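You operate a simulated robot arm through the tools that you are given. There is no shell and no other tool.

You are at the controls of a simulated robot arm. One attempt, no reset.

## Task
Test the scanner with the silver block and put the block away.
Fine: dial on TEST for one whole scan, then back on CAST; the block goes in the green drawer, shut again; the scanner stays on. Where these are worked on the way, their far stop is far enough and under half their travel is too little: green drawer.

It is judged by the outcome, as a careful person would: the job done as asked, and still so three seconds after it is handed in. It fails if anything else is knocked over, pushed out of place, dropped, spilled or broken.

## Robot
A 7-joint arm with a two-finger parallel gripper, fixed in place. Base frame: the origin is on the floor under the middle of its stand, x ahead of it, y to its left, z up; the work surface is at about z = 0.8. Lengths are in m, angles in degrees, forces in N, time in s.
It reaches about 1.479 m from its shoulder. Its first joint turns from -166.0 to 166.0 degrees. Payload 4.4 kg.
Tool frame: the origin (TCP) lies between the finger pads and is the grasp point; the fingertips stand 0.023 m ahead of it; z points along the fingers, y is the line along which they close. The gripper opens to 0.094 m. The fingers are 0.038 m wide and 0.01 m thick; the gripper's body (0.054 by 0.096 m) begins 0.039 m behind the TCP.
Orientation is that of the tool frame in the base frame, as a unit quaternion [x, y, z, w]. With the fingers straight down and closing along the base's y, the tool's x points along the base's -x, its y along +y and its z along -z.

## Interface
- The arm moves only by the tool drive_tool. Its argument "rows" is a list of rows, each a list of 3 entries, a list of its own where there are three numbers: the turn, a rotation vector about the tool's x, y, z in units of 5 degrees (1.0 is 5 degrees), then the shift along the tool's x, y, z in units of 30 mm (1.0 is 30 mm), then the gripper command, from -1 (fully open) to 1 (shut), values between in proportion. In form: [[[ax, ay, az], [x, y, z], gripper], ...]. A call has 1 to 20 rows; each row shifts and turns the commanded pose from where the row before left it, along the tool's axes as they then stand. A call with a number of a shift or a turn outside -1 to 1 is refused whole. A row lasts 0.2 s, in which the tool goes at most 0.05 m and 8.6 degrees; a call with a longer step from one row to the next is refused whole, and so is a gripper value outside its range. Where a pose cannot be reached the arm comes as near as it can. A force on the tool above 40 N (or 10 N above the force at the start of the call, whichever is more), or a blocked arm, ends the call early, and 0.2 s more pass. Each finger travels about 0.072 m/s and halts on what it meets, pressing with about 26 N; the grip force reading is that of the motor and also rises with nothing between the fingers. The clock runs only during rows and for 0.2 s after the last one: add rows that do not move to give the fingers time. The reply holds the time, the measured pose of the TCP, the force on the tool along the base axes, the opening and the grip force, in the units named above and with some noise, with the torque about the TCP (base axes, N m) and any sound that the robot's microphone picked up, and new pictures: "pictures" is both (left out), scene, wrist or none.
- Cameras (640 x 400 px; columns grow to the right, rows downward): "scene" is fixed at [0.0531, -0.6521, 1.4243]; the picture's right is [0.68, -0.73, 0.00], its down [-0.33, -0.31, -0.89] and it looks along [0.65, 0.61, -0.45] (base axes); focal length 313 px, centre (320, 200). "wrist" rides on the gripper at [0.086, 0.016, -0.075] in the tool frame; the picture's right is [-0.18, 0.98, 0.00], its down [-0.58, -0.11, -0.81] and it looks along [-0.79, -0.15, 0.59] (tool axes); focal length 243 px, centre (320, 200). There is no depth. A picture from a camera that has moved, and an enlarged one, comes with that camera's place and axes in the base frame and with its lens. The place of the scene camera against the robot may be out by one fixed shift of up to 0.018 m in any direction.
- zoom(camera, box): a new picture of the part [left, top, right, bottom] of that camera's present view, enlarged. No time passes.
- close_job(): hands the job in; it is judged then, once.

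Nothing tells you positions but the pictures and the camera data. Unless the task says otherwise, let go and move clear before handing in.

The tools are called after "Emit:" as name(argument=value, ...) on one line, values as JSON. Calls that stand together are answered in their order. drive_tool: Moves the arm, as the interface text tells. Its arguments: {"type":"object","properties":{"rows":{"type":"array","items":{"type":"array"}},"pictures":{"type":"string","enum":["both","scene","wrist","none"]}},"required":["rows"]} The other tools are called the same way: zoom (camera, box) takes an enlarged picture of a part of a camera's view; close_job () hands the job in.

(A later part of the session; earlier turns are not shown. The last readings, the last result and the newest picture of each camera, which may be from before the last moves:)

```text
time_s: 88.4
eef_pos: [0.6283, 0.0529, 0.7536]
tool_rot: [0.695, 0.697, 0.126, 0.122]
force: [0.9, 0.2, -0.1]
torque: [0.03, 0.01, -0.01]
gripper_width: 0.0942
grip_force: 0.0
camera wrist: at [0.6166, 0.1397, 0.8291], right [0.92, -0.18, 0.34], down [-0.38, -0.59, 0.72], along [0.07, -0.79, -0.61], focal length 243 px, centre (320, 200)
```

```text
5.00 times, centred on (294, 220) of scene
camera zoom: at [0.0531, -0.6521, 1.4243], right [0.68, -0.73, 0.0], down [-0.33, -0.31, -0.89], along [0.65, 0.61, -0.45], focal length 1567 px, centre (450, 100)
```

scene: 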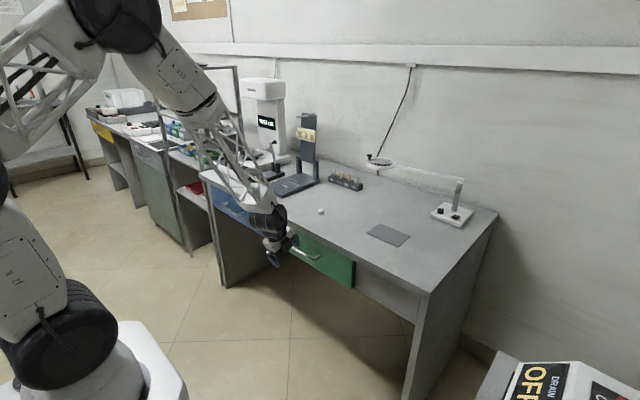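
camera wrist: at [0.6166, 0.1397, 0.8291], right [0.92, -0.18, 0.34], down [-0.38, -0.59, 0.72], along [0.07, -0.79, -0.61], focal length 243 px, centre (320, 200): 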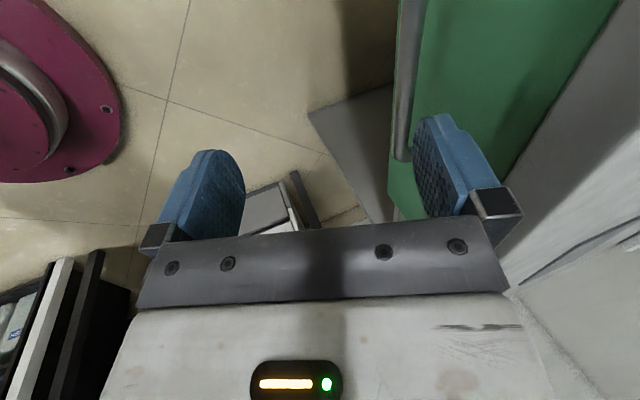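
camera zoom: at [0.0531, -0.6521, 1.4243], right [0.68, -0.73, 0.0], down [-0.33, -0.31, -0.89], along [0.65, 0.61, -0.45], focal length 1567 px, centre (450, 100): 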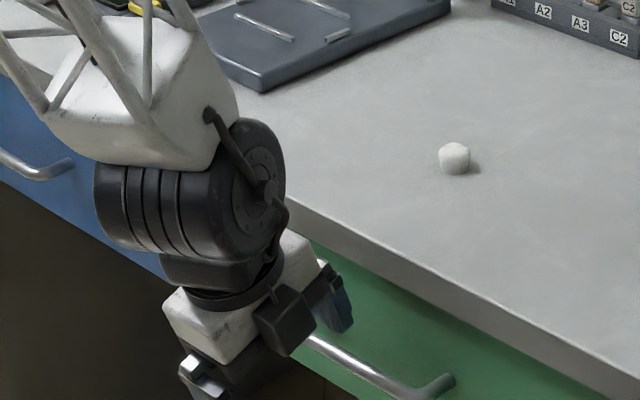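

Emit:
drive_tool(rows=[[[0, 0, 0], [0.085, -0.13, 0.69], -1], [[0, 0, 0], [0.085, -0.13, 0.69], -1], [[0, 0, 0], [0, 0, 0], -1]], pictures="both")

Emit:
zoom(camera="scene", box=[262, 220, 342, 270])

Emit:
zoom(camera="wrist", box=[300, 0, 620, 200])

```text
time_s: 89.2
eef_pos: [0.6362, 0.0589, 0.7124]
tool_rot: [0.695, 0.697, 0.127, 0.122]
force: [0.3, -0.5, -0.4]
torque: [-0.01, -0.02, 0.01]
gripper_width: 0.0938
grip_force: 0.1
camera wrist: at [0.6247, 0.1443, 0.7886], right [0.92, -0.18, 0.34], down [-0.38, -0.59, 0.72], along [0.07, -0.79, -0.61], focal length 243 px, centre (320, 200)
```

scene: 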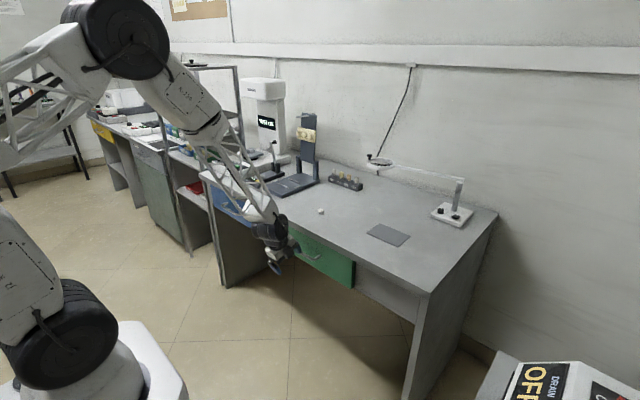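
wrist: 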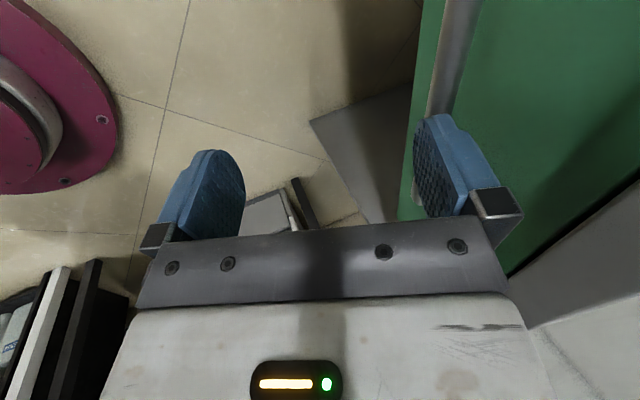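

```text
8.00 times, centred on (302, 245) of scene
camera zoom: at [0.0531, -0.6521, 1.4243], right [0.68, -0.73, 0.0], down [-0.33, -0.31, -0.89], along [0.65, 0.61, -0.45], focal length 2507 px, centre (464, -160)
```

zoom: 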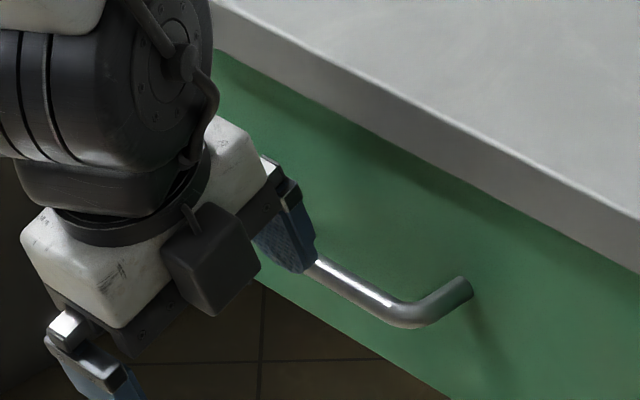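

```text
2.00 times, centred on (460, 100) of wrist
camera zoom: at [0.6247, 0.1443, 0.7886], right [0.92, -0.18, 0.34], down [-0.38, -0.59, 0.72], along [0.07, -0.79, -0.61], focal length 485 px, centre (40, 400)
```

zoom: 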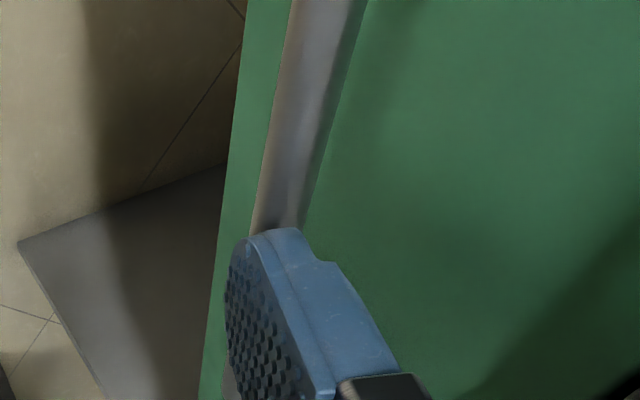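

The finger is in front of and above the bar, which I confirm at x≈0.716. The finger carriage would be tight under the bench lip, so I'll tilt another 12° for clearance before going in.

Emit:
drive_tool(rows=[[[-0.8, 0, 0], [0, 0, 0], -1], [[-0.8, 0, 0], [0, 0, 0], -1], [[-0.8, 0, 0], [0, 0, 0], -1], [[0, 0, 0], [0, 0, 0], -1]], pictures="both")

Emit:
zoom(camera="scene", box=[262, 220, 342, 270])

Emit:
zoom(camera="wrist", box=[300, 0, 620, 200])

```text
time_s: 90.2
eef_pos: [0.636, 0.0609, 0.7129]
tool_rot: [0.679, 0.68, 0.199, 0.194]
force: [0.8, 0.1, 1.4]
torque: [0.0, 0.02, 0.04]
gripper_width: 0.094
grip_force: 0.2
camera wrist: at [0.6097, 0.1456, 0.7855], right [0.83, -0.18, 0.52], down [-0.52, -0.59, 0.62], along [0.19, -0.79, -0.58], focal length 243 px, centre (320, 200)
```

scene: 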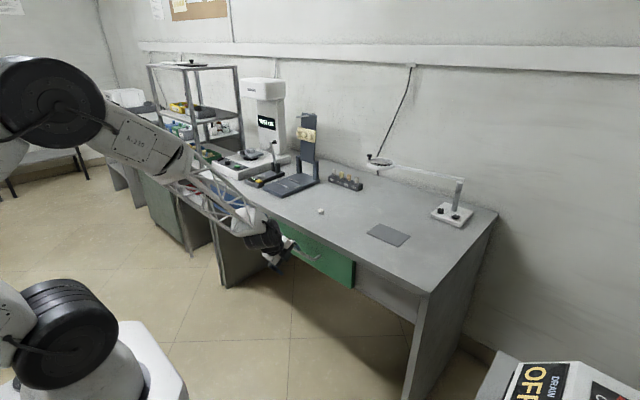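
wrist: 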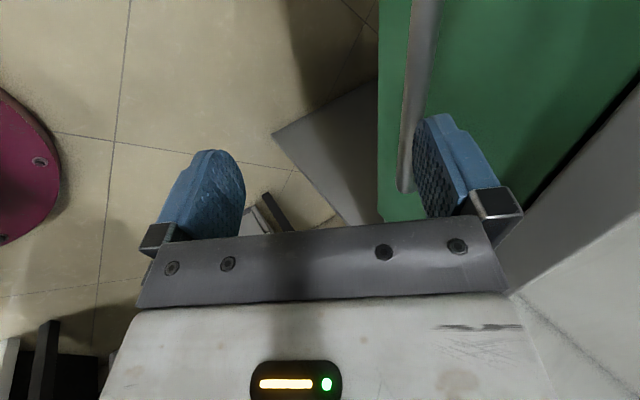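

```text
8.00 times, centred on (302, 245) of scene
camera zoom: at [0.0531, -0.6521, 1.4243], right [0.68, -0.73, 0.0], down [-0.33, -0.31, -0.89], along [0.65, 0.61, -0.45], focal length 2507 px, centre (464, -160)
```

zoom: 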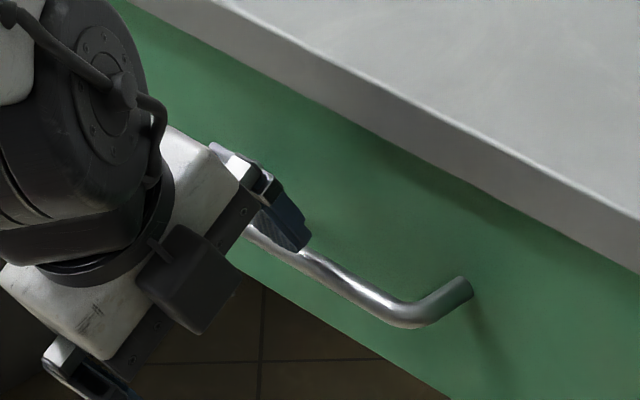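

```text
2.00 times, centred on (460, 100) of wrist
camera zoom: at [0.6097, 0.1456, 0.7855], right [0.83, -0.18, 0.52], down [-0.52, -0.59, 0.62], along [0.19, -0.79, -0.58], focal length 485 px, centre (40, 400)
```

zoom: 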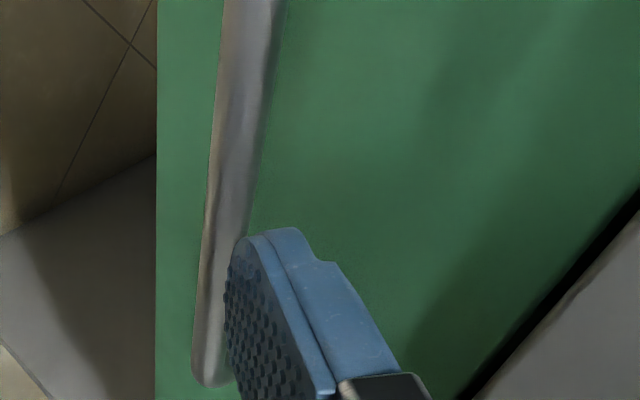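

At 32° tilt, the bar sits where predicted in the picture. I'll shift the finger to line up behind the bar and slide it in along its pointing direction.

Emit:
drive_tool(rows=[[[0, 0, 0], [0, 0.33, 0], -1], [[0, 0, 0], [0, 0.34, 0], -1], [[0, 0, 0], [0, 0, 0.5], -1], [[0, 0, 0], [0, 0, 0.4], -1], [[0, 0, 0], [0, 0, 0], -1]], pictures="both")

Emit:
zoom(camera="scene", box=[262, 220, 342, 270])

Emit:
zoom(camera="wrist", box=[300, 0, 620, 200])

```text
time_s: 91.4
eef_pos: [0.6684, 0.0574, 0.7015]
tool_rot: [0.679, 0.68, 0.199, 0.194]
force: [-0.4, 0.3, 0.1]
torque: [0.01, 0.01, -0.04]
gripper_width: 0.0942
grip_force: 0.0
camera wrist: at [0.6417, 0.1438, 0.7737], right [0.83, -0.18, 0.52], down [-0.52, -0.59, 0.62], along [0.19, -0.79, -0.58], focal length 243 px, centre (320, 200)
```

scene: 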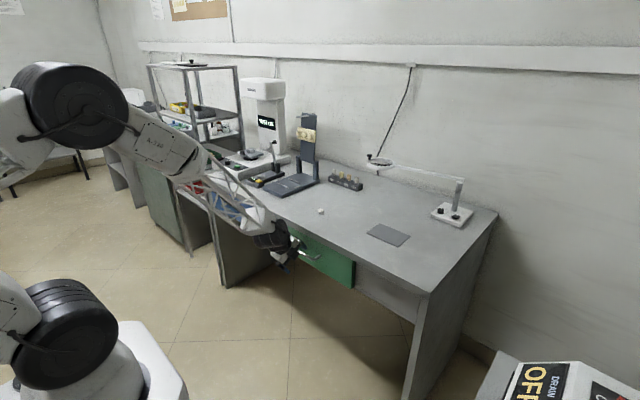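
wrist: 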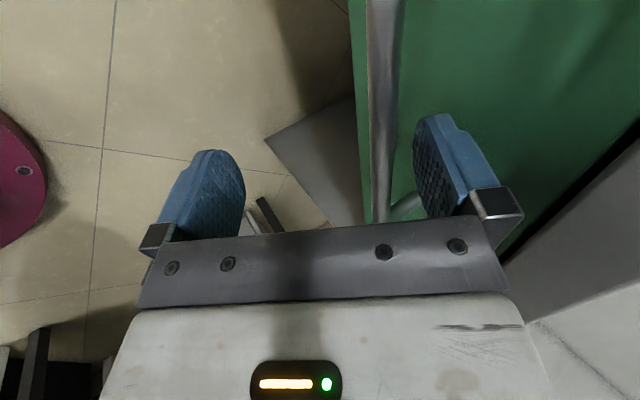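

```text
8.00 times, centred on (302, 245) of scene
camera zoom: at [0.0531, -0.6521, 1.4243], right [0.68, -0.73, 0.0], down [-0.33, -0.31, -0.89], along [0.65, 0.61, -0.45], focal length 2507 px, centre (464, -160)
```

zoom: 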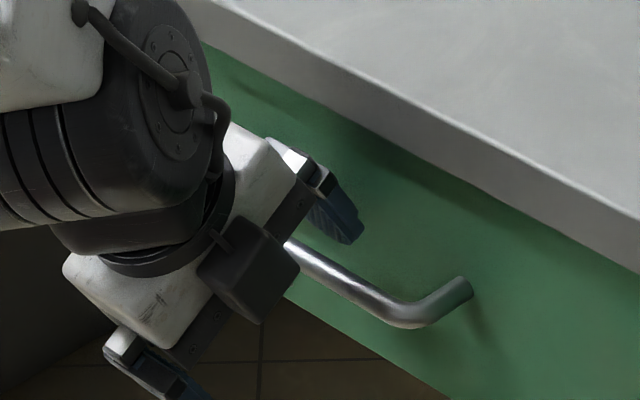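

```text
2.00 times, centred on (460, 100) of wrist
camera zoom: at [0.6417, 0.1438, 0.7737], right [0.83, -0.18, 0.52], down [-0.52, -0.59, 0.62], along [0.19, -0.79, -0.58], focal length 485 px, centre (40, 400)
```

zoom: 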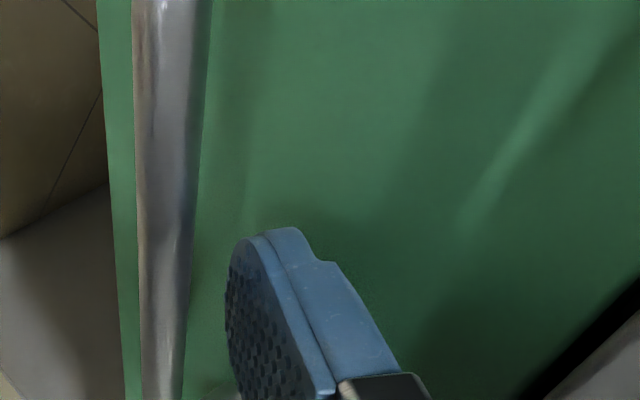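

The finger is lined up behind the bar with a few mm of clearance. I'll slide it in the remaining 22 mm.

Emit:
drive_tool(rows=[[[0, 0, 0], [0, 0, 0.37], -1], [[0, 0, 0], [0, 0, 0.37], -1], [[0, 0, 0], [0, 0, 0], -1]], pictures="both")

Emit:
zoom(camera="wrist", box=[300, 0, 620, 200])

Emit:
zoom(camera="scene", box=[262, 220, 342, 270])

```text
time_s: 92.0
eef_pos: [0.68, 0.0585, 0.6861]
tool_rot: [0.679, 0.679, 0.199, 0.195]
force: [-19.1, -1.0, 13.1]
torque: [-0.08, -1.0, -0.3]
gripper_width: 0.0897
grip_force: 0.0
stopped in row 2: the force on the tool passed its limit at 60 N (the readings are from after the stop); the commanded pose is now the measured one
camera wrist: at [0.6521, 0.1439, 0.759], right [0.83, -0.18, 0.53], down [-0.52, -0.59, 0.62], along [0.19, -0.79, -0.58], focal length 243 px, centre (320, 200)
```

scene: 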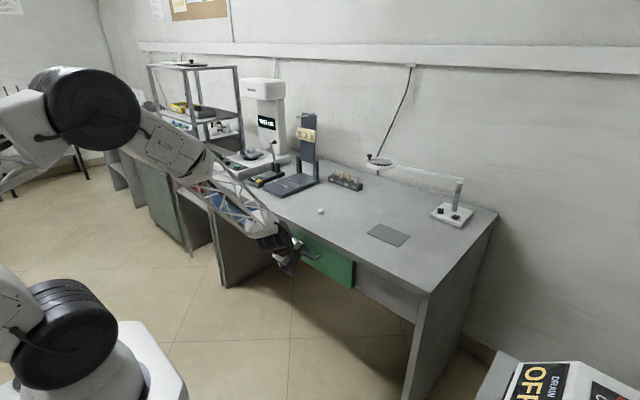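
wrist: 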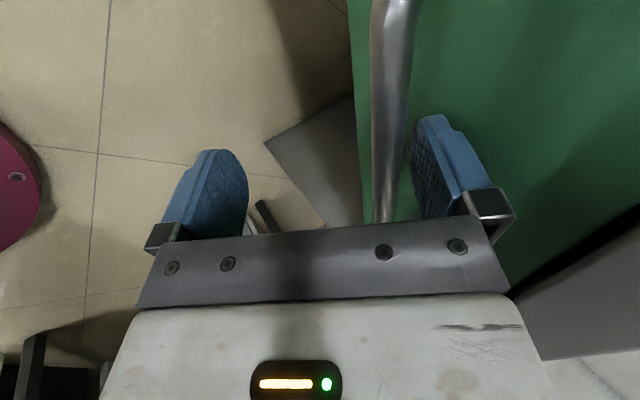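

```text
2.00 times, centred on (460, 100) of wrist
camera zoom: at [0.6521, 0.1439, 0.759], right [0.83, -0.18, 0.53], down [-0.52, -0.59, 0.62], along [0.19, -0.79, -0.58], focal length 485 px, centre (40, 400)
```

zoom: 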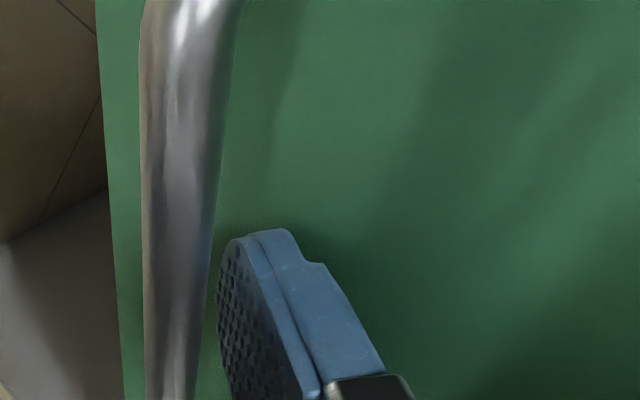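

```text
8.00 times, centred on (302, 245) of scene
camera zoom: at [0.0531, -0.6521, 1.4243], right [0.68, -0.73, 0.0], down [-0.33, -0.31, -0.89], along [0.65, 0.61, -0.45], focal length 2507 px, centre (464, -160)
```

zoom: 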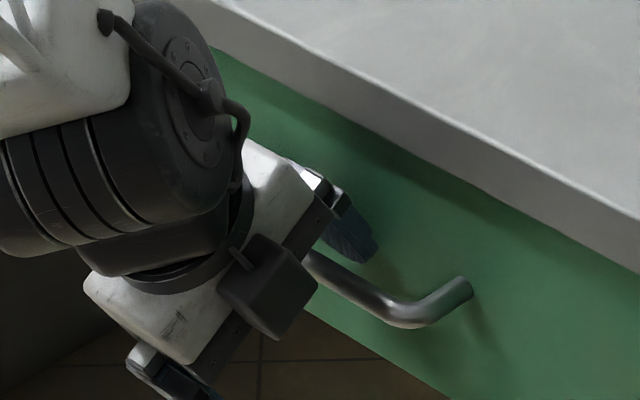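

The fingertip touched the drawer face (at x≈0.741), so it is now well behind the bar. I'll ease off a touch and close the gripper to draw the bar in and grip it.

Emit:
drive_tool(rows=[[[0, 0, 0], [0, -0.07, 0], -1], [[0, 0, 0], [0, 0, 0], -0.7], [[0, 0, 0], [0, 0, 0], -0.4], [[0, 0, 0], [0, 0, 0], -0.1], [[0, 0, 0], [0, 0, 0], 0.2], [[0, 0, 0], [0, 0, 0], 0.5], [[0, 0, 0], [0, 0, 0], 0.8], [[0, 0, 0], [0, 0, 0], 0.8]], pictures="both")

Emit:
zoom(camera="wrist", box=[200, 0, 520, 200])

Emit:
zoom(camera="scene", box=[262, 220, 342, 270])

```text
time_s: 93.5
eef_pos: [0.682, 0.0592, 0.693]
tool_rot: [0.677, 0.679, 0.203, 0.198]
force: [-2.1, -6.7, 18.3]
torque: [-0.44, 0.76, 0.19]
gripper_width: 0.0131
grip_force: 4.9
stopped in row 7: the force on the tool passed its limit at 43 N (the readings are from after the stop); the commanded pose is now the measured one
camera wrist: at [0.6542, 0.1439, 0.7641], right [0.83, -0.18, 0.53], down [-0.53, -0.59, 0.62], along [0.2, -0.79, -0.58], focal length 243 px, centre (320, 200)
```

scene: 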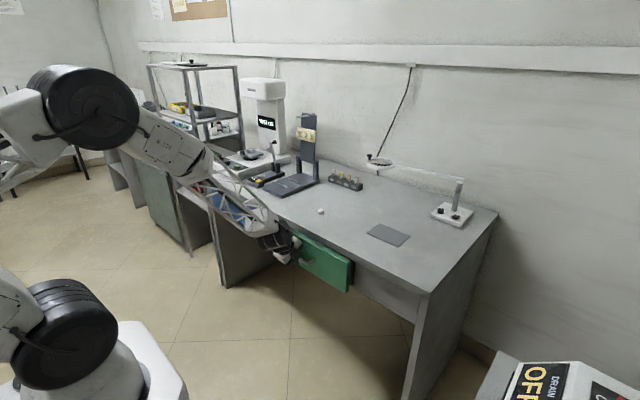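
wrist: 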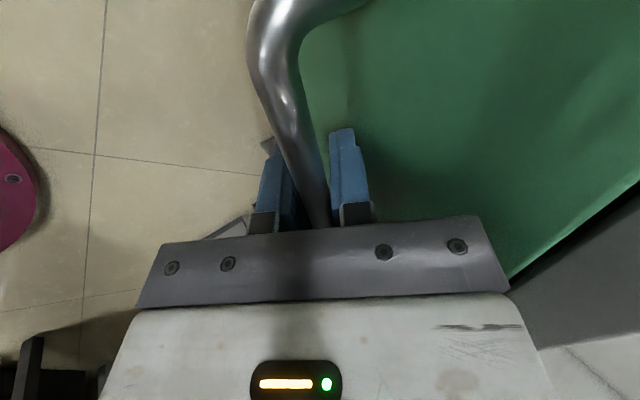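

```text
2.00 times, centred on (360, 100) of wrist
camera zoom: at [0.6542, 0.1439, 0.7641], right [0.83, -0.18, 0.53], down [-0.53, -0.59, 0.62], along [0.2, -0.79, -0.58], focal length 485 px, centre (240, 400)
```

zoom: 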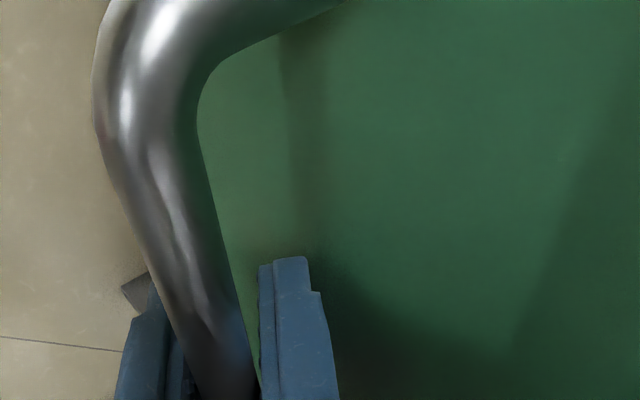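

```text
8.00 times, centred on (302, 245) of scene
camera zoom: at [0.0531, -0.6521, 1.4243], right [0.68, -0.73, 0.0], down [-0.33, -0.31, -0.89], along [0.65, 0.61, -0.45], focal length 2507 px, centre (464, -160)
```

zoom: 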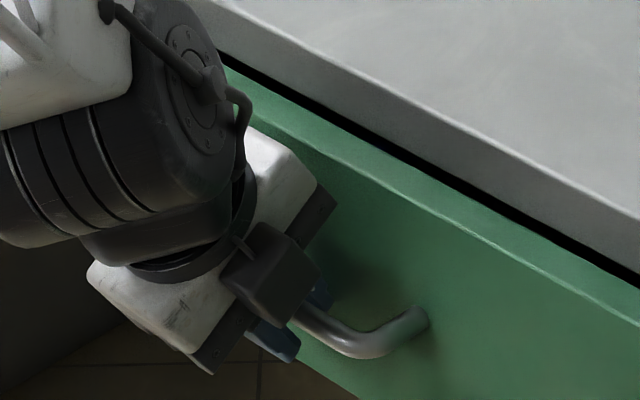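

The drawer has opened about 4 cm and the bar is gripped between the fingers. I'll tighten the grip and pull straight back slowly.

Emit:
drive_tool(rows=[[[0, 0, 0], [0, 0.013, -0.02], 0.9], [[0, 0, 0], [0, 0, 0], 0.9], [[0, 0, 0], [0, -0.28, -0.18], 0.9], [[0, 0, 0], [0, -0.42, -0.27], 0.9], [[0, 0, 0], [0, -0.42, -0.27], 0.9], [[0, 0, 0], [0, 0, 0], 0.9]], pictures="both")

```text
time_s: 94.9
eef_pos: [0.6423, 0.0584, 0.6926]
tool_rot: [0.677, 0.68, 0.202, 0.198]
force: [0.7, -18.2, 28.2]
torque: [-1.15, 0.44, 0.83]
gripper_width: 0.012
grip_force: 45.0
camera wrist: at [0.6157, 0.144, 0.7645], right [0.83, -0.18, 0.53], down [-0.53, -0.59, 0.62], along [0.2, -0.79, -0.58], focal length 243 px, centre (320, 200)
```

scene: 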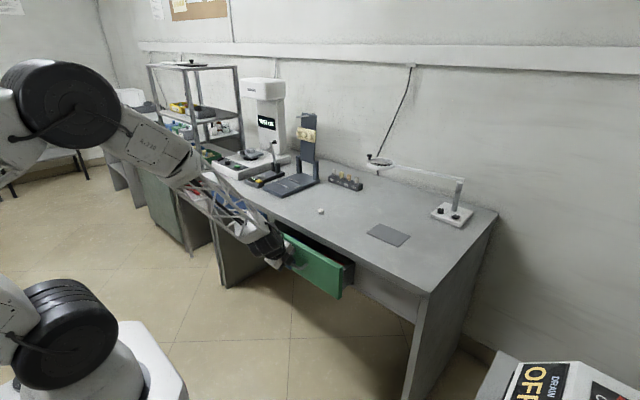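
wrist: 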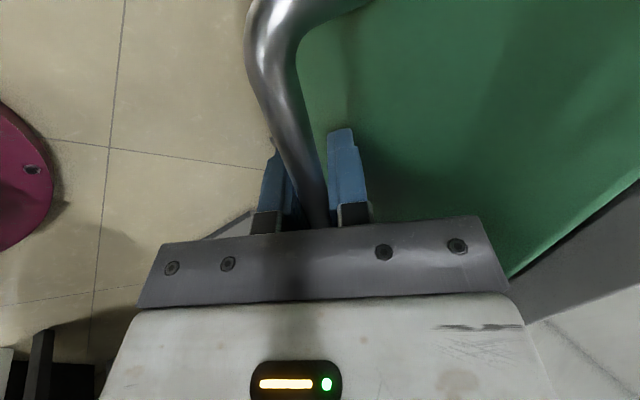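

Pulling works; the drawer is about 8 cm out. I'll relieve the side load and keep pulling.

Emit:
drive_tool(rows=[[[0, 0, 0], [-0.023, 0.018, -0.028], 0.9], [[0, 0, 0], [0, -0.42, -0.27], 0.9], [[0, 0, 0], [0, -0.42, -0.27], 0.9], [[0, 0, 0], [0, -0.42, -0.27], 0.9], [[0, 0, 0], [0, -0.42, -0.27], 0.9], [[0, 0, 0], [0, 0, 0], 0.9]], pictures="scene")

```text
time_s: 95.9
eef_pos: [0.5974, 0.0587, 0.6938]
tool_rot: [0.676, 0.68, 0.203, 0.198]
force: [0.6, 6.5, 0.9]
torque: [-1.17, 0.53, 0.58]
gripper_width: 0.0118
grip_force: 45.2
stopped in row 5: the force on the tool passed its limit at 45 N (the readings are from after the stop); the commanded pose is now the measured one
```

scene: 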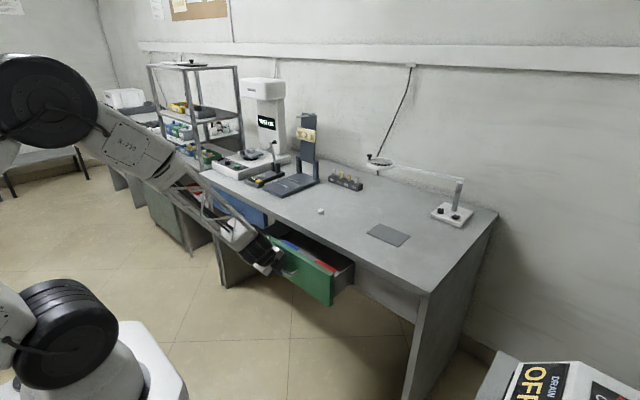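

Emit:
drive_tool(rows=[[[0, 0, 0], [0, -0.28, -0.18], 0.9], [[0, 0, 0], [0, -0.28, -0.18], 0.9], [[0, 0, 0], [0, -0.28, -0.18], 0.9], [[0, 0, 0], [0, -0.28, -0.18], 0.9], [[0, 0, 0], [0, -0.28, -0.18], 0.9], [[0, 0, 0], [0, -0.28, -0.18], 0.9]], pictures="both")

Emit:
zoom(camera="scene", box=[232, 200, 392, 300])

```text
time_s: 96.6
eef_pos: [0.5778, 0.0582, 0.6926]
tool_rot: [0.677, 0.681, 0.202, 0.195]
force: [0.9, 11.3, 0.1]
torque: [-0.62, 0.46, 0.45]
gripper_width: 0.012
grip_force: 44.9
stopped in row 3: the force on the tool passed its limit at 43 N (the readings are from after the stop); the commanded pose is now the measured one
camera wrist: at [0.5499, 0.1436, 0.7647], right [0.83, -0.18, 0.53], down [-0.52, -0.59, 0.62], along [0.2, -0.79, -0.58], focal length 243 px, centre (320, 200)
```

scene: 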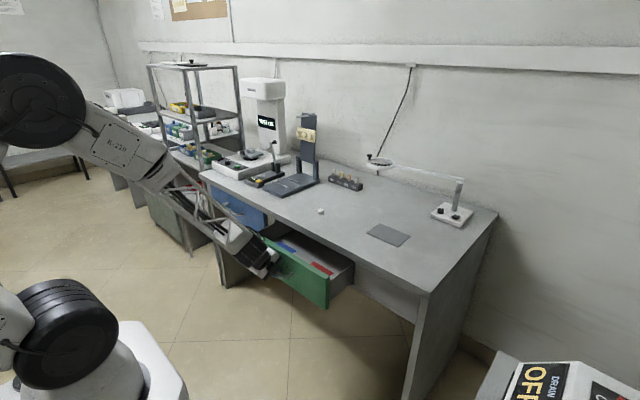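
wrist: 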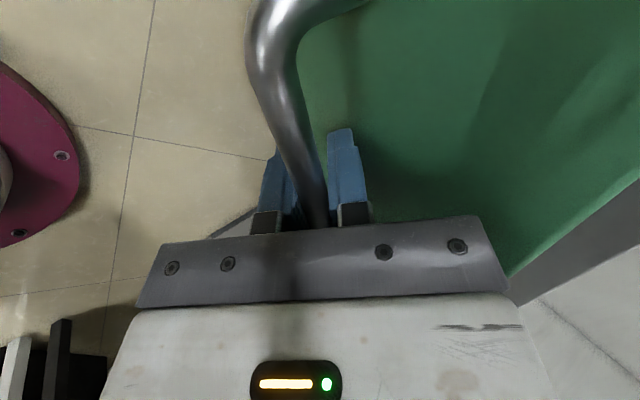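

```text
4.00 times, centred on (312, 250) of scene
camera zoom: at [0.0531, -0.6521, 1.4243], right [0.68, -0.73, 0.0], down [-0.33, -0.31, -0.89], along [0.65, 0.61, -0.45], focal length 1254 px, centre (352, 0)
```

zoom: 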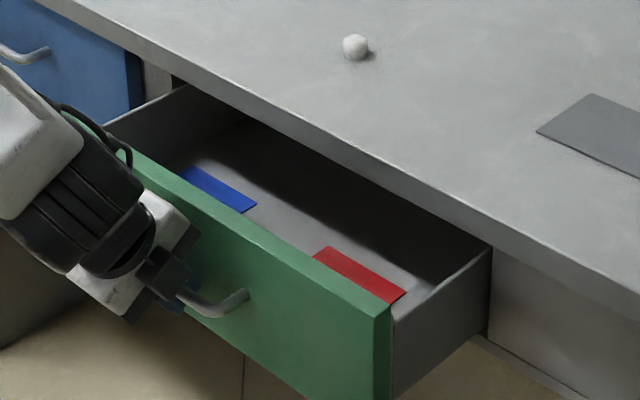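

The drawer is about 14 cm open, with a blue and a red card inside. I'll keep pulling toward its stop in small steps.

Emit:
drive_tool(rows=[[[0, 0, 0], [0.013, 0, 0], 0.9], [[0, 0, 0], [0, -0.28, -0.18], 0.9], [[0, 0, 0], [0, -0.28, -0.18], 0.9], [[0, 0, 0], [0, -0.28, -0.18], 0.9], [[0, 0, 0], [0, -0.28, -0.18], 0.9], [[0, 0, 0], [0, -0.28, -0.18], 0.9], [[0, 0, 0], [0, -0.28, -0.18], 0.9]], pictures="none")

Emit:
drive_tool(rows=[[[0, 0, 0], [0, -0.28, -0.18], 0.9], [[0, 0, 0], [0, -0.28, -0.18], 0.9], [[0, 0, 0], [0, -0.28, -0.18], 0.9], [[0, 0, 0], [0, -0.28, -0.18], 0.9]], pictures="scene")

```text
time_s: 98.2
eef_pos: [0.5174, 0.0569, 0.6944]
tool_rot: [0.678, 0.681, 0.198, 0.193]
force: [0.2, -5.4, 2.2]
torque: [-0.52, -0.01, 0.95]
gripper_width: 0.0118
grip_force: 45.3
out of reach, approached as far as the arm can: row 6
stopped in row 7: the force on the tool passed its limit at 40 N (the readings are from after the stop); the commanded pose is now the measured one
```

```text
time_s: 99.2
eef_pos: [0.4766, 0.0581, 0.6946]
tool_rot: [0.678, 0.683, 0.197, 0.19]
force: [0.8, 5.6, -0.4]
torque: [-0.56, 0.0, 0.96]
gripper_width: 0.0118
grip_force: 44.6
stopped in row 4: the force on the tool passed its limit at 41 N (the readings are from after the stop); the commanded pose is now the measured one
```

scene: 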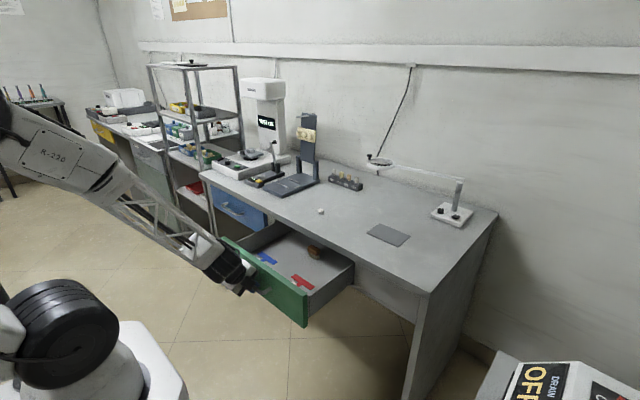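

Emit:
zoom(camera="scene", box=[212, 215, 372, 335])

```text
3.33 times, centred on (292, 275) of scene
camera zoom: at [0.0531, -0.6521, 1.4243], right [0.68, -0.73, 0.0], down [-0.33, -0.31, -0.89], along [0.65, 0.61, -0.45], focal length 1045 px, centre (413, -50)
```

zoom: 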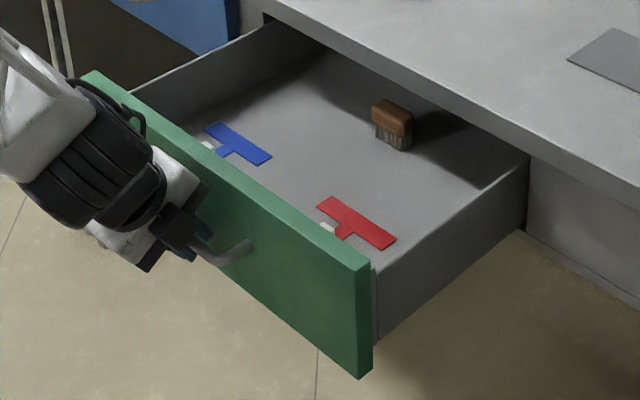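

The drawer is about 24 cm open; inside are a blue and a red spatula and a brush. I'll try a little further to see whether this is the stop.

Emit:
drive_tool(rows=[[[0, 0, 0], [0, -0.28, -0.18], 0.9], [[0, 0, 0], [0, -0.28, -0.18], 0.9], [[0, 0, 0], [0, -0.28, -0.18], 0.9], [[0, 0, 0], [0, -0.28, -0.18], 0.9]], pictures="scene")

Emit:
zoom(camera="scene", box=[212, 215, 372, 335])

```text
time_s: 100.2
eef_pos: [0.4427, 0.0565, 0.6951]
tool_rot: [0.677, 0.683, 0.196, 0.19]
force: [0.2, -0.7, -2.5]
torque: [-0.37, 0.0, 0.84]
gripper_width: 0.0114
grip_force: 44.3
stopped in row 4: the force on the tool passed its limit at 42 N (the readings are from after the stop); the commanded pose is now the measured one
```

scene: 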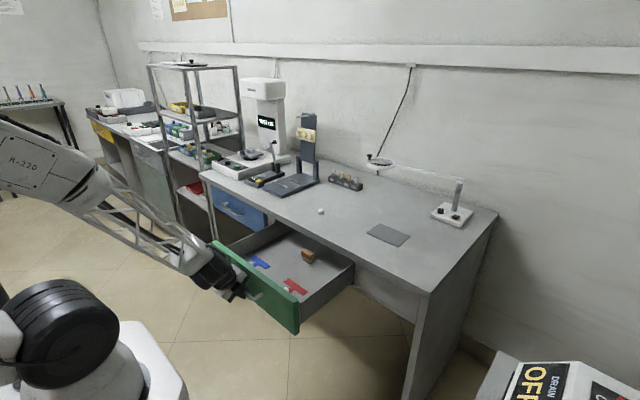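

```text
3.33 times, centred on (292, 275) of scene
camera zoom: at [0.0531, -0.6521, 1.4243], right [0.68, -0.73, 0.0], down [-0.33, -0.31, -0.89], along [0.65, 0.61, -0.45], focal length 1045 px, centre (413, -50)
```

zoom: 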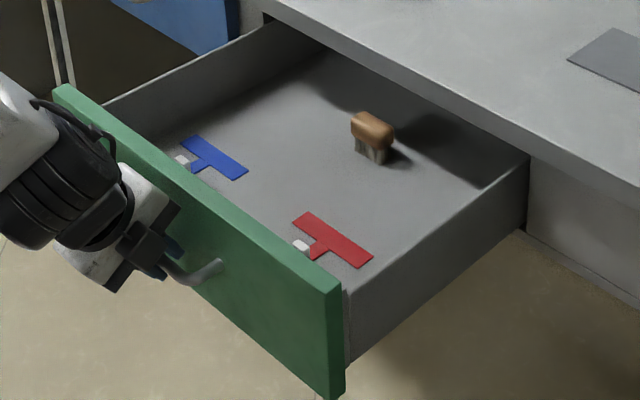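

The drawer is about 28 cm open, well past half, with room for the block. I'll loosen the fingers slightly and withdraw up and back off the bar.

Emit:
drive_tool(rows=[[[0, 0, 0], [0, 0, 0], 0.58], [[0, 0, 0], [0, 0, 0], 0.58], [[0, 0, 0], [0, 0, -0.4], 0.58], [[0, 0, 0], [0, 0, -0.5], 0.58], [[0, 0, 0], [0, 0, -0.5], 0.58], [[0, 0, 0], [0, 0, -0.5], 0.58], [[0, 0, 0], [0, 0, 0], 0.58]], pictures="both")

Emit:
zoom(camera="scene", box=[212, 215, 372, 335])

```text
time_s: 101.8
eef_pos: [0.4136, 0.0564, 0.7429]
tool_rot: [0.678, 0.683, 0.196, 0.19]
force: [-0.6, 0.1, 0.1]
torque: [-0.02, -0.01, -0.02]
gripper_width: 0.0195
grip_force: 0.0
camera wrist: at [0.3864, 0.1412, 0.8153], right [0.84, -0.18, 0.52], down [-0.51, -0.59, 0.62], along [0.19, -0.79, -0.59], focal length 243 px, centre (320, 200)
```

scene: 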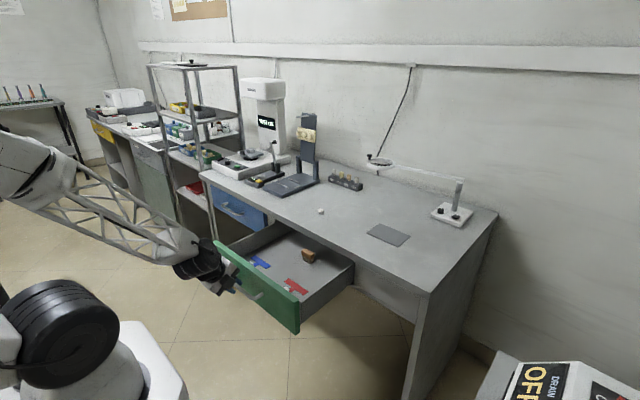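
wrist: 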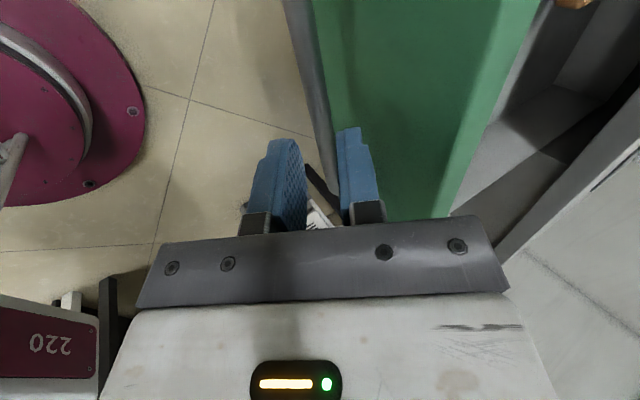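

```text
3.33 times, centred on (292, 275) of scene
camera zoom: at [0.0531, -0.6521, 1.4243], right [0.68, -0.73, 0.0], down [-0.33, -0.31, -0.89], along [0.65, 0.61, -0.45], focal length 1045 px, centre (413, -50)
```

zoom: 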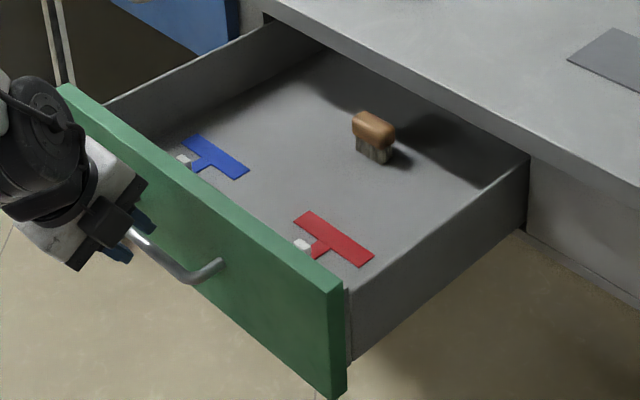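

The gripper is free of the handle and the drawer stays open. I'll rise, then return the tool to vertical with zero yaw.

Emit:
drive_tool(rows=[[[0, 0, 0], [0, 0.52, -0.84], 0.3], [[0, 0, 0], [0, 0.52, -0.84], 0.3], [[0, 0, 0], [0, 0.52, -0.84], 0.3], [[0, 0, 0], [0, 0.52, -0.84], 0.3], [[0, 0, 0], [0, 0.52, -0.84], 0.3], [[0, 0, 0], [0, 0.52, -0.84], 0.3], [[0, 0, 0], [0, 0.52, -0.84], 0.3], [[0, 0, 0], [0, 0.52, -0.84], 0.3], [[1, 0, 0], [0, 0, 0], 0.3], [[1, 0, 0], [0, 0, 0], 0.3], [[1, 0, 0], [0, 0, 0], 0.3], [[1, 0, 0], [0, 0, 0], 0.3], [[1, 0, 0], [0, 0, 0], 0.3], [[1, 0, 0], [0, 0, 0], 0.3], [[0.3, 0, 0], [0, 0, 0], 0.3], [[0, 0, 0], [0, 0, 0], 0.3]], pictures="scene")

```text
time_s: 105.2
eef_pos: [0.4135, 0.0551, 0.9815]
tool_rot: [0.704, 0.71, 0.004, -0.001]
force: [-0.3, -0.2, 0.1]
torque: [-0.02, -0.02, 0.02]
gripper_width: 0.0331
grip_force: 0.0
```

scene: 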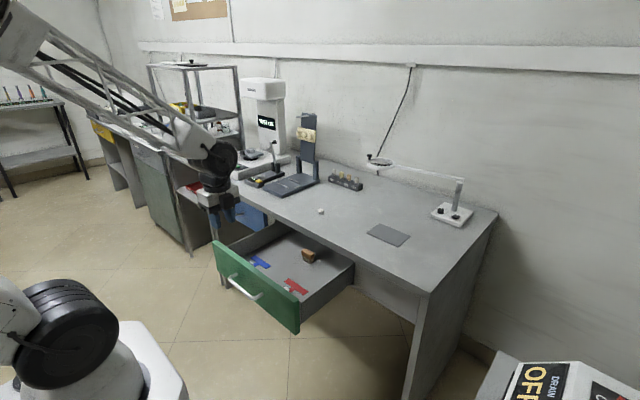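

Emit:
drive_tool(rows=[[[0, 0, -1], [0, 0, -0.1], 0.3], [[0, 0, -1], [0, 0, -0.1], 0.3], [[0, 0, -1], [0, 0, -0.1], 0.3], [[0, 0, -1], [0, 0, -0.1], 0.3], [[0, 0, -1], [0, 0, -0.1], 0.3], [[0, 0, -1], [0, 0, -0.1], 0.3], [[0, 0, -1], [0, 0, -0.1], 0.3], [[0, 0, -1], [0, 0, -0.1], 0.3], [[0, 0, -1], [0, 0, -0.1], 0.3], [[0, 0, -1], [0, 0, -0.1], 0.3], [[0, 0, -1], [0, 0, -0.1], 0.3], [[0, 0, -1], [0, 0, -0.1], 0.3], [[0, 0, -1], [0, 0, -0.1], 0.3], [[0, 0, -1], [0, 0, -0.1], 0.3], [[0, 0, -1], [0, 0, -0.1], 0.3], [[0, 0, -1], [0, 0, -0.1], 0.3], [[0, 0, -1], [0, 0, -0.1], 0.3], [[0, 0, -0.9], [0, 0, -0.1], 0.3], [[0, 0, 0], [0, 0, 0], 0.3]], pictures="wrist")

Emit:
zoom(camera="wrist", box=[160, 0, 560, 230])

```text
time_s: 109.2
eef_pos: [0.4138, 0.0559, 1.0343]
tool_rot: [-0.001, 1.0, 0.004, 0.001]
force: [0.4, 0.5, -0.5]
torque: [-0.03, -0.01, 0.03]
gripper_width: 0.0328
grip_force: 0.1
camera wrist: at [0.3262, 0.0702, 1.1088], right [0.18, 0.98, 0.01], down [0.58, -0.11, 0.81], along [0.8, -0.14, -0.59], focal length 243 px, centre (320, 200)
```

wrist: 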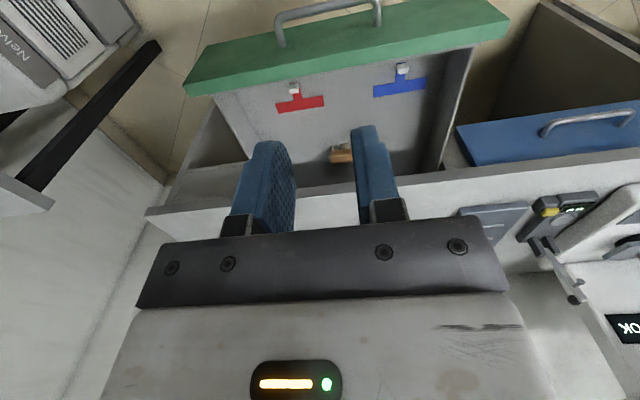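

```text
1.60 times, centred on (360, 115) of wrist
camera zoom: at [0.3262, 0.0702, 1.1088], right [0.18, 0.98, 0.01], down [0.58, -0.11, 0.81], along [0.8, -0.14, -0.59], focal length 388 px, centre (256, 336)
```

zoom: 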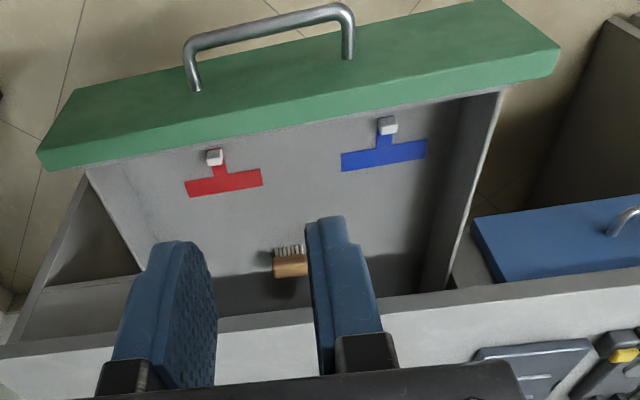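

The drawer interior is clear in the middle, between the red and blue spatulas and in front of the brush, with its floor near z≈0.64. Now I'll travel back to the scanner to fetch the block.

Emit:
drive_tool(rows=[[[0, 0, 0], [-0.56, 0.962, 0], -0.15], [[0, 0, 0], [-0.56, 0.962, 0], -0.15], [[0, 0, 0], [-0.56, 0.962, 0], -0.15], [[0, 0, 0], [-0.56, 0.962, 0], -0.15], [[0, 0, 0], [-0.56, 0.962, 0], -0.15], [[0, 0, 0], [-0.56, 0.962, 0], -0.15], [[0, 0, 0], [-0.56, 0.962, 0], -0.15], [[0, 0, 0], [-0.56, 0.962, 0], -0.15], [[0, 0, 0], [-0.56, 0.962, 0], -0.15], [[0, 0, 0], [-0.56, 0.962, 0], -0.15], [[0, 0, 0], [-0.56, 0.962, 0], -0.15], [[0, 0, 0], [-0.56, 0.962, 0], -0.15], [[0, 0, 0], [-0.56, 0.962, 0], -0.15], [[0, 0, 0], [-0.56, 0.962, 0], -0.15], [[0, 0, 0], [-0.56, 0.962, 0], -0.15], [[0, 0, 0], [-0.56, 0.962, 0], -0.15], [[0, 0, 0], [-0.56, 0.962, 0], -0.15], [[0, 0, 0], [-0.56, 0.962, 0], -0.15], [[0, 0, 0], [-0.56, 0.962, 0], -0.15], [[0, 0, 0], [-0.56, 0.962, 0], -0.15]], pictures="none")

Emit:
drive_tool(rows=[[[0, 0, 0], [-0.56, 0.962, 0], -0.15], [[0, 0, 0], [-0.56, 0.962, 0], -0.15], [[0, 0, 0], [-0.5, 0.9, 0], -0.15], [[0, -1, 0], [0, 0, 0], -0.15], [[0, -1, 0], [0, 0, 0], -0.15], [[0, -1, 0], [0, 0, 0], -0.15], [[0, -1, 0], [0, 0, 0], -0.15], [[0, 0, 0], [0, 0, 0], -0.15]], pictures="both")

```text
time_s: 113.4
eef_pos: [0.7504, 0.6331, 1.0399]
tool_rot: [0.0, 1.0, 0.003, 0.002]
force: [-0.2, 0.7, 0.2]
torque: [-0.01, -0.01, -0.01]
gripper_width: 0.0541
grip_force: 0.1
```

```text
time_s: 115.2
eef_pos: [0.7984, 0.7185, 1.0411]
tool_rot: [0.0, 0.984, 0.004, 0.177]
force: [0.3, 0.0, -0.1]
torque: [0.01, 0.0, 0.03]
gripper_width: 0.054
grip_force: 0.1
camera wrist: at [0.6902, 0.7341, 1.0802], right [0.17, 0.98, 0.07], down [0.27, -0.11, 0.96], along [0.95, -0.15, -0.28], focal length 243 px, centre (320, 200)
```

scene: 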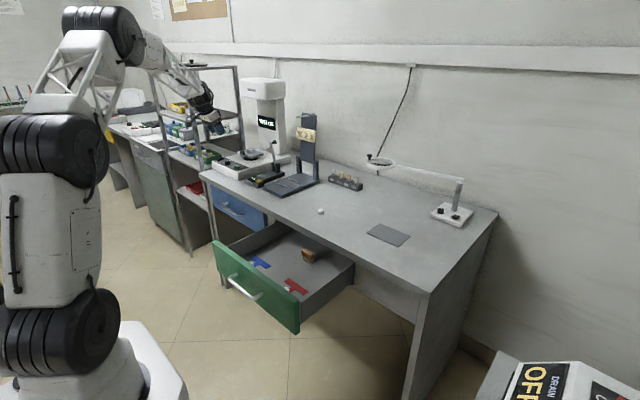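
wrist: 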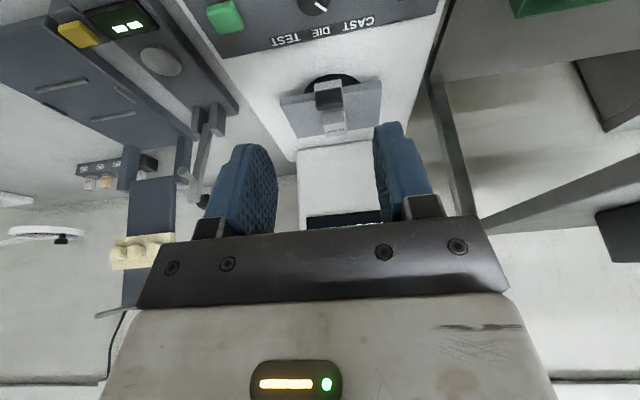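

Emit:
drive_tool(rows=[[[0, 0, 0], [-0.899, 0, 0.327], -0.15], [[0, 0, 0], [-0.899, 0, 0.327], -0.15], [[0, 0, 0], [-0.899, 0, 0.327], -0.15], [[0, 0, 0], [-0.899, 0, 0.327], -0.15], [[0, 0, 0], [-0.899, 0, 0.327], -0.15], [[0, 0, 0], [-0.899, 0, 0.327], -0.15], [[0, 0, 0], [0.342, 0, 0.94], -0.15], [[0, 0, 0], [0.342, 0, 0.94], -0.15], [[0, 0, 0], [0.2, 0, 0.55], -0.15], [[0, 0, 0], [0, 0, 0], -0.15]], pictures="both")

Emit:
zoom(camera="wrist", box=[200, 60, 440, 210])

Emit:
zoom(camera="scene", box=[212, 100, 308, 160])

```text
time_s: 117.4
eef_pos: [0.97, 0.7182, 0.9607]
tool_rot: [0.0, 0.985, 0.003, 0.175]
force: [-0.1, -0.1, 0.2]
torque: [-0.02, 0.01, -0.02]
gripper_width: 0.0543
grip_force: 0.0
camera wrist: at [0.8631, 0.7342, 1.0014], right [0.17, 0.98, 0.07], down [0.27, -0.11, 0.96], along [0.95, -0.15, -0.28], focal length 243 px, centre (320, 200)
```

scene: 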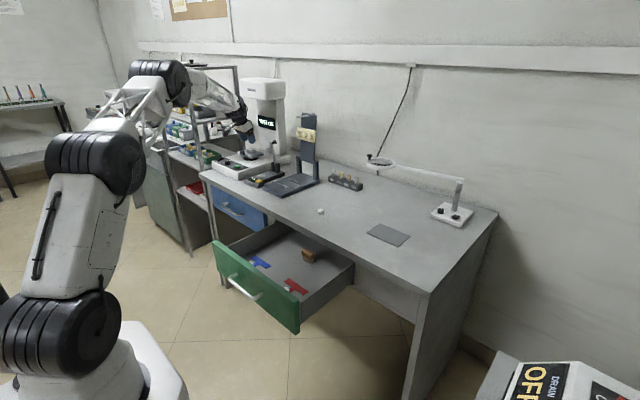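
wrist: 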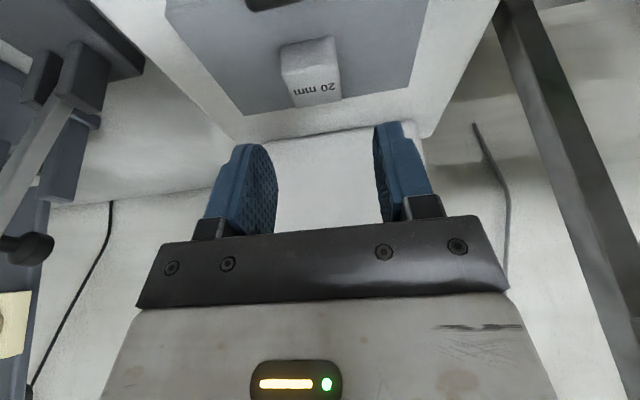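

```text
2.67 times, centred on (320, 135) of wrist
camera zoom: at [0.8631, 0.7342, 1.0014], right [0.17, 0.98, 0.07], down [0.27, -0.11, 0.96], along [0.95, -0.15, -0.28], focal length 647 px, centre (320, 373)
```

zoom: 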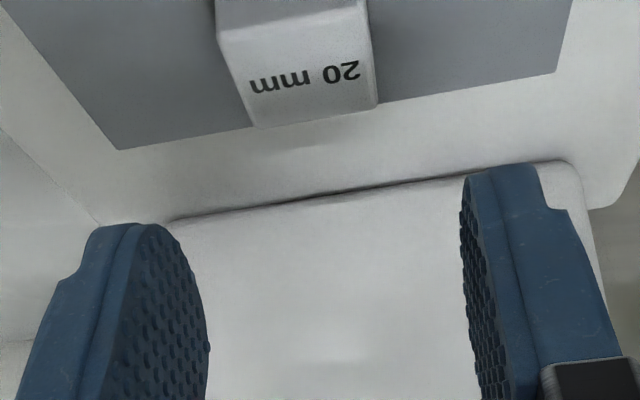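

```text
6.67 times, centred on (260, 130) of scene
camera zoom: at [0.0531, -0.6521, 1.4243], right [0.68, -0.73, 0.0], down [-0.33, -0.31, -0.89], along [0.65, 0.61, -0.45], focal length 2089 px, centre (720, 667)
```

zoom: 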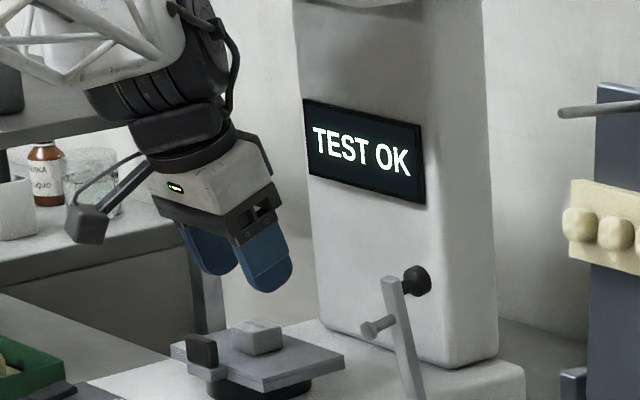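

The block is right below and aligned. I'll descend around it and grip.

Emit:
drive_tool(rows=[[[0, 0, 0], [0.25, -0.02, 0.97], -0.15], [[0, 0, 0], [0.171, 0, 0.47], -0.15], [[0, 0, 0], [0.04, 0, 0.12], -0.15], [[0, 0, 0], [0, 0, 0], -0.15]], pictures="wrist")

Emit:
zoom(camera="wrist", box=[200, 60, 440, 210])

```text
time_s: 118.4
eef_pos: [0.9736, 0.7187, 0.9132]
tool_rot: [0.0, 0.984, 0.003, 0.176]
force: [0.1, 0.9, 0.7]
torque: [-0.01, 0.02, 0.03]
gripper_width: 0.0542
grip_force: 0.0
camera wrist: at [0.8663, 0.7337, 0.9537], right [0.17, 0.98, 0.07], down [0.27, -0.11, 0.96], along [0.95, -0.15, -0.28], focal length 243 px, centre (320, 200)
```

wrist: 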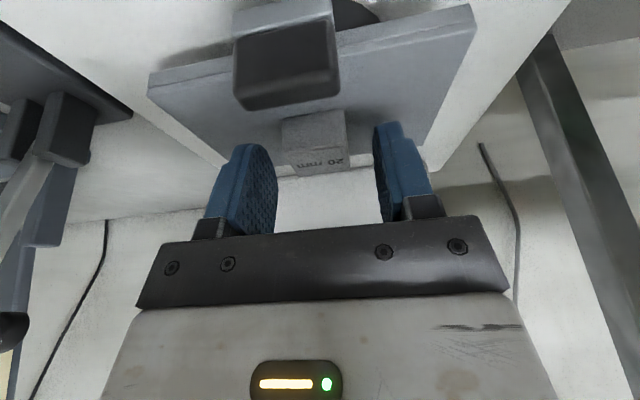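

```text
2.67 times, centred on (320, 135) of wrist
camera zoom: at [0.8663, 0.7337, 0.9537], right [0.17, 0.98, 0.07], down [0.27, -0.11, 0.96], along [0.95, -0.15, -0.28], focal length 647 px, centre (320, 373)
```

zoom: 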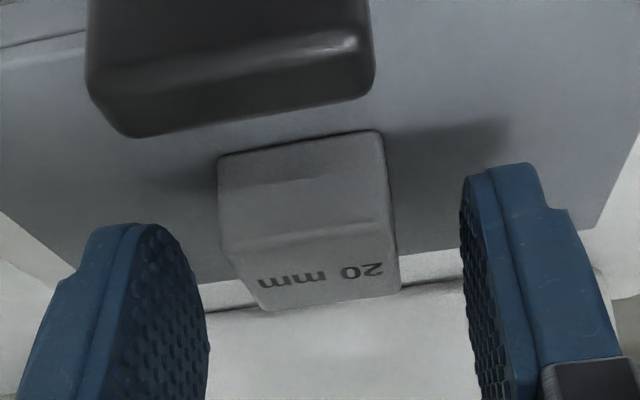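

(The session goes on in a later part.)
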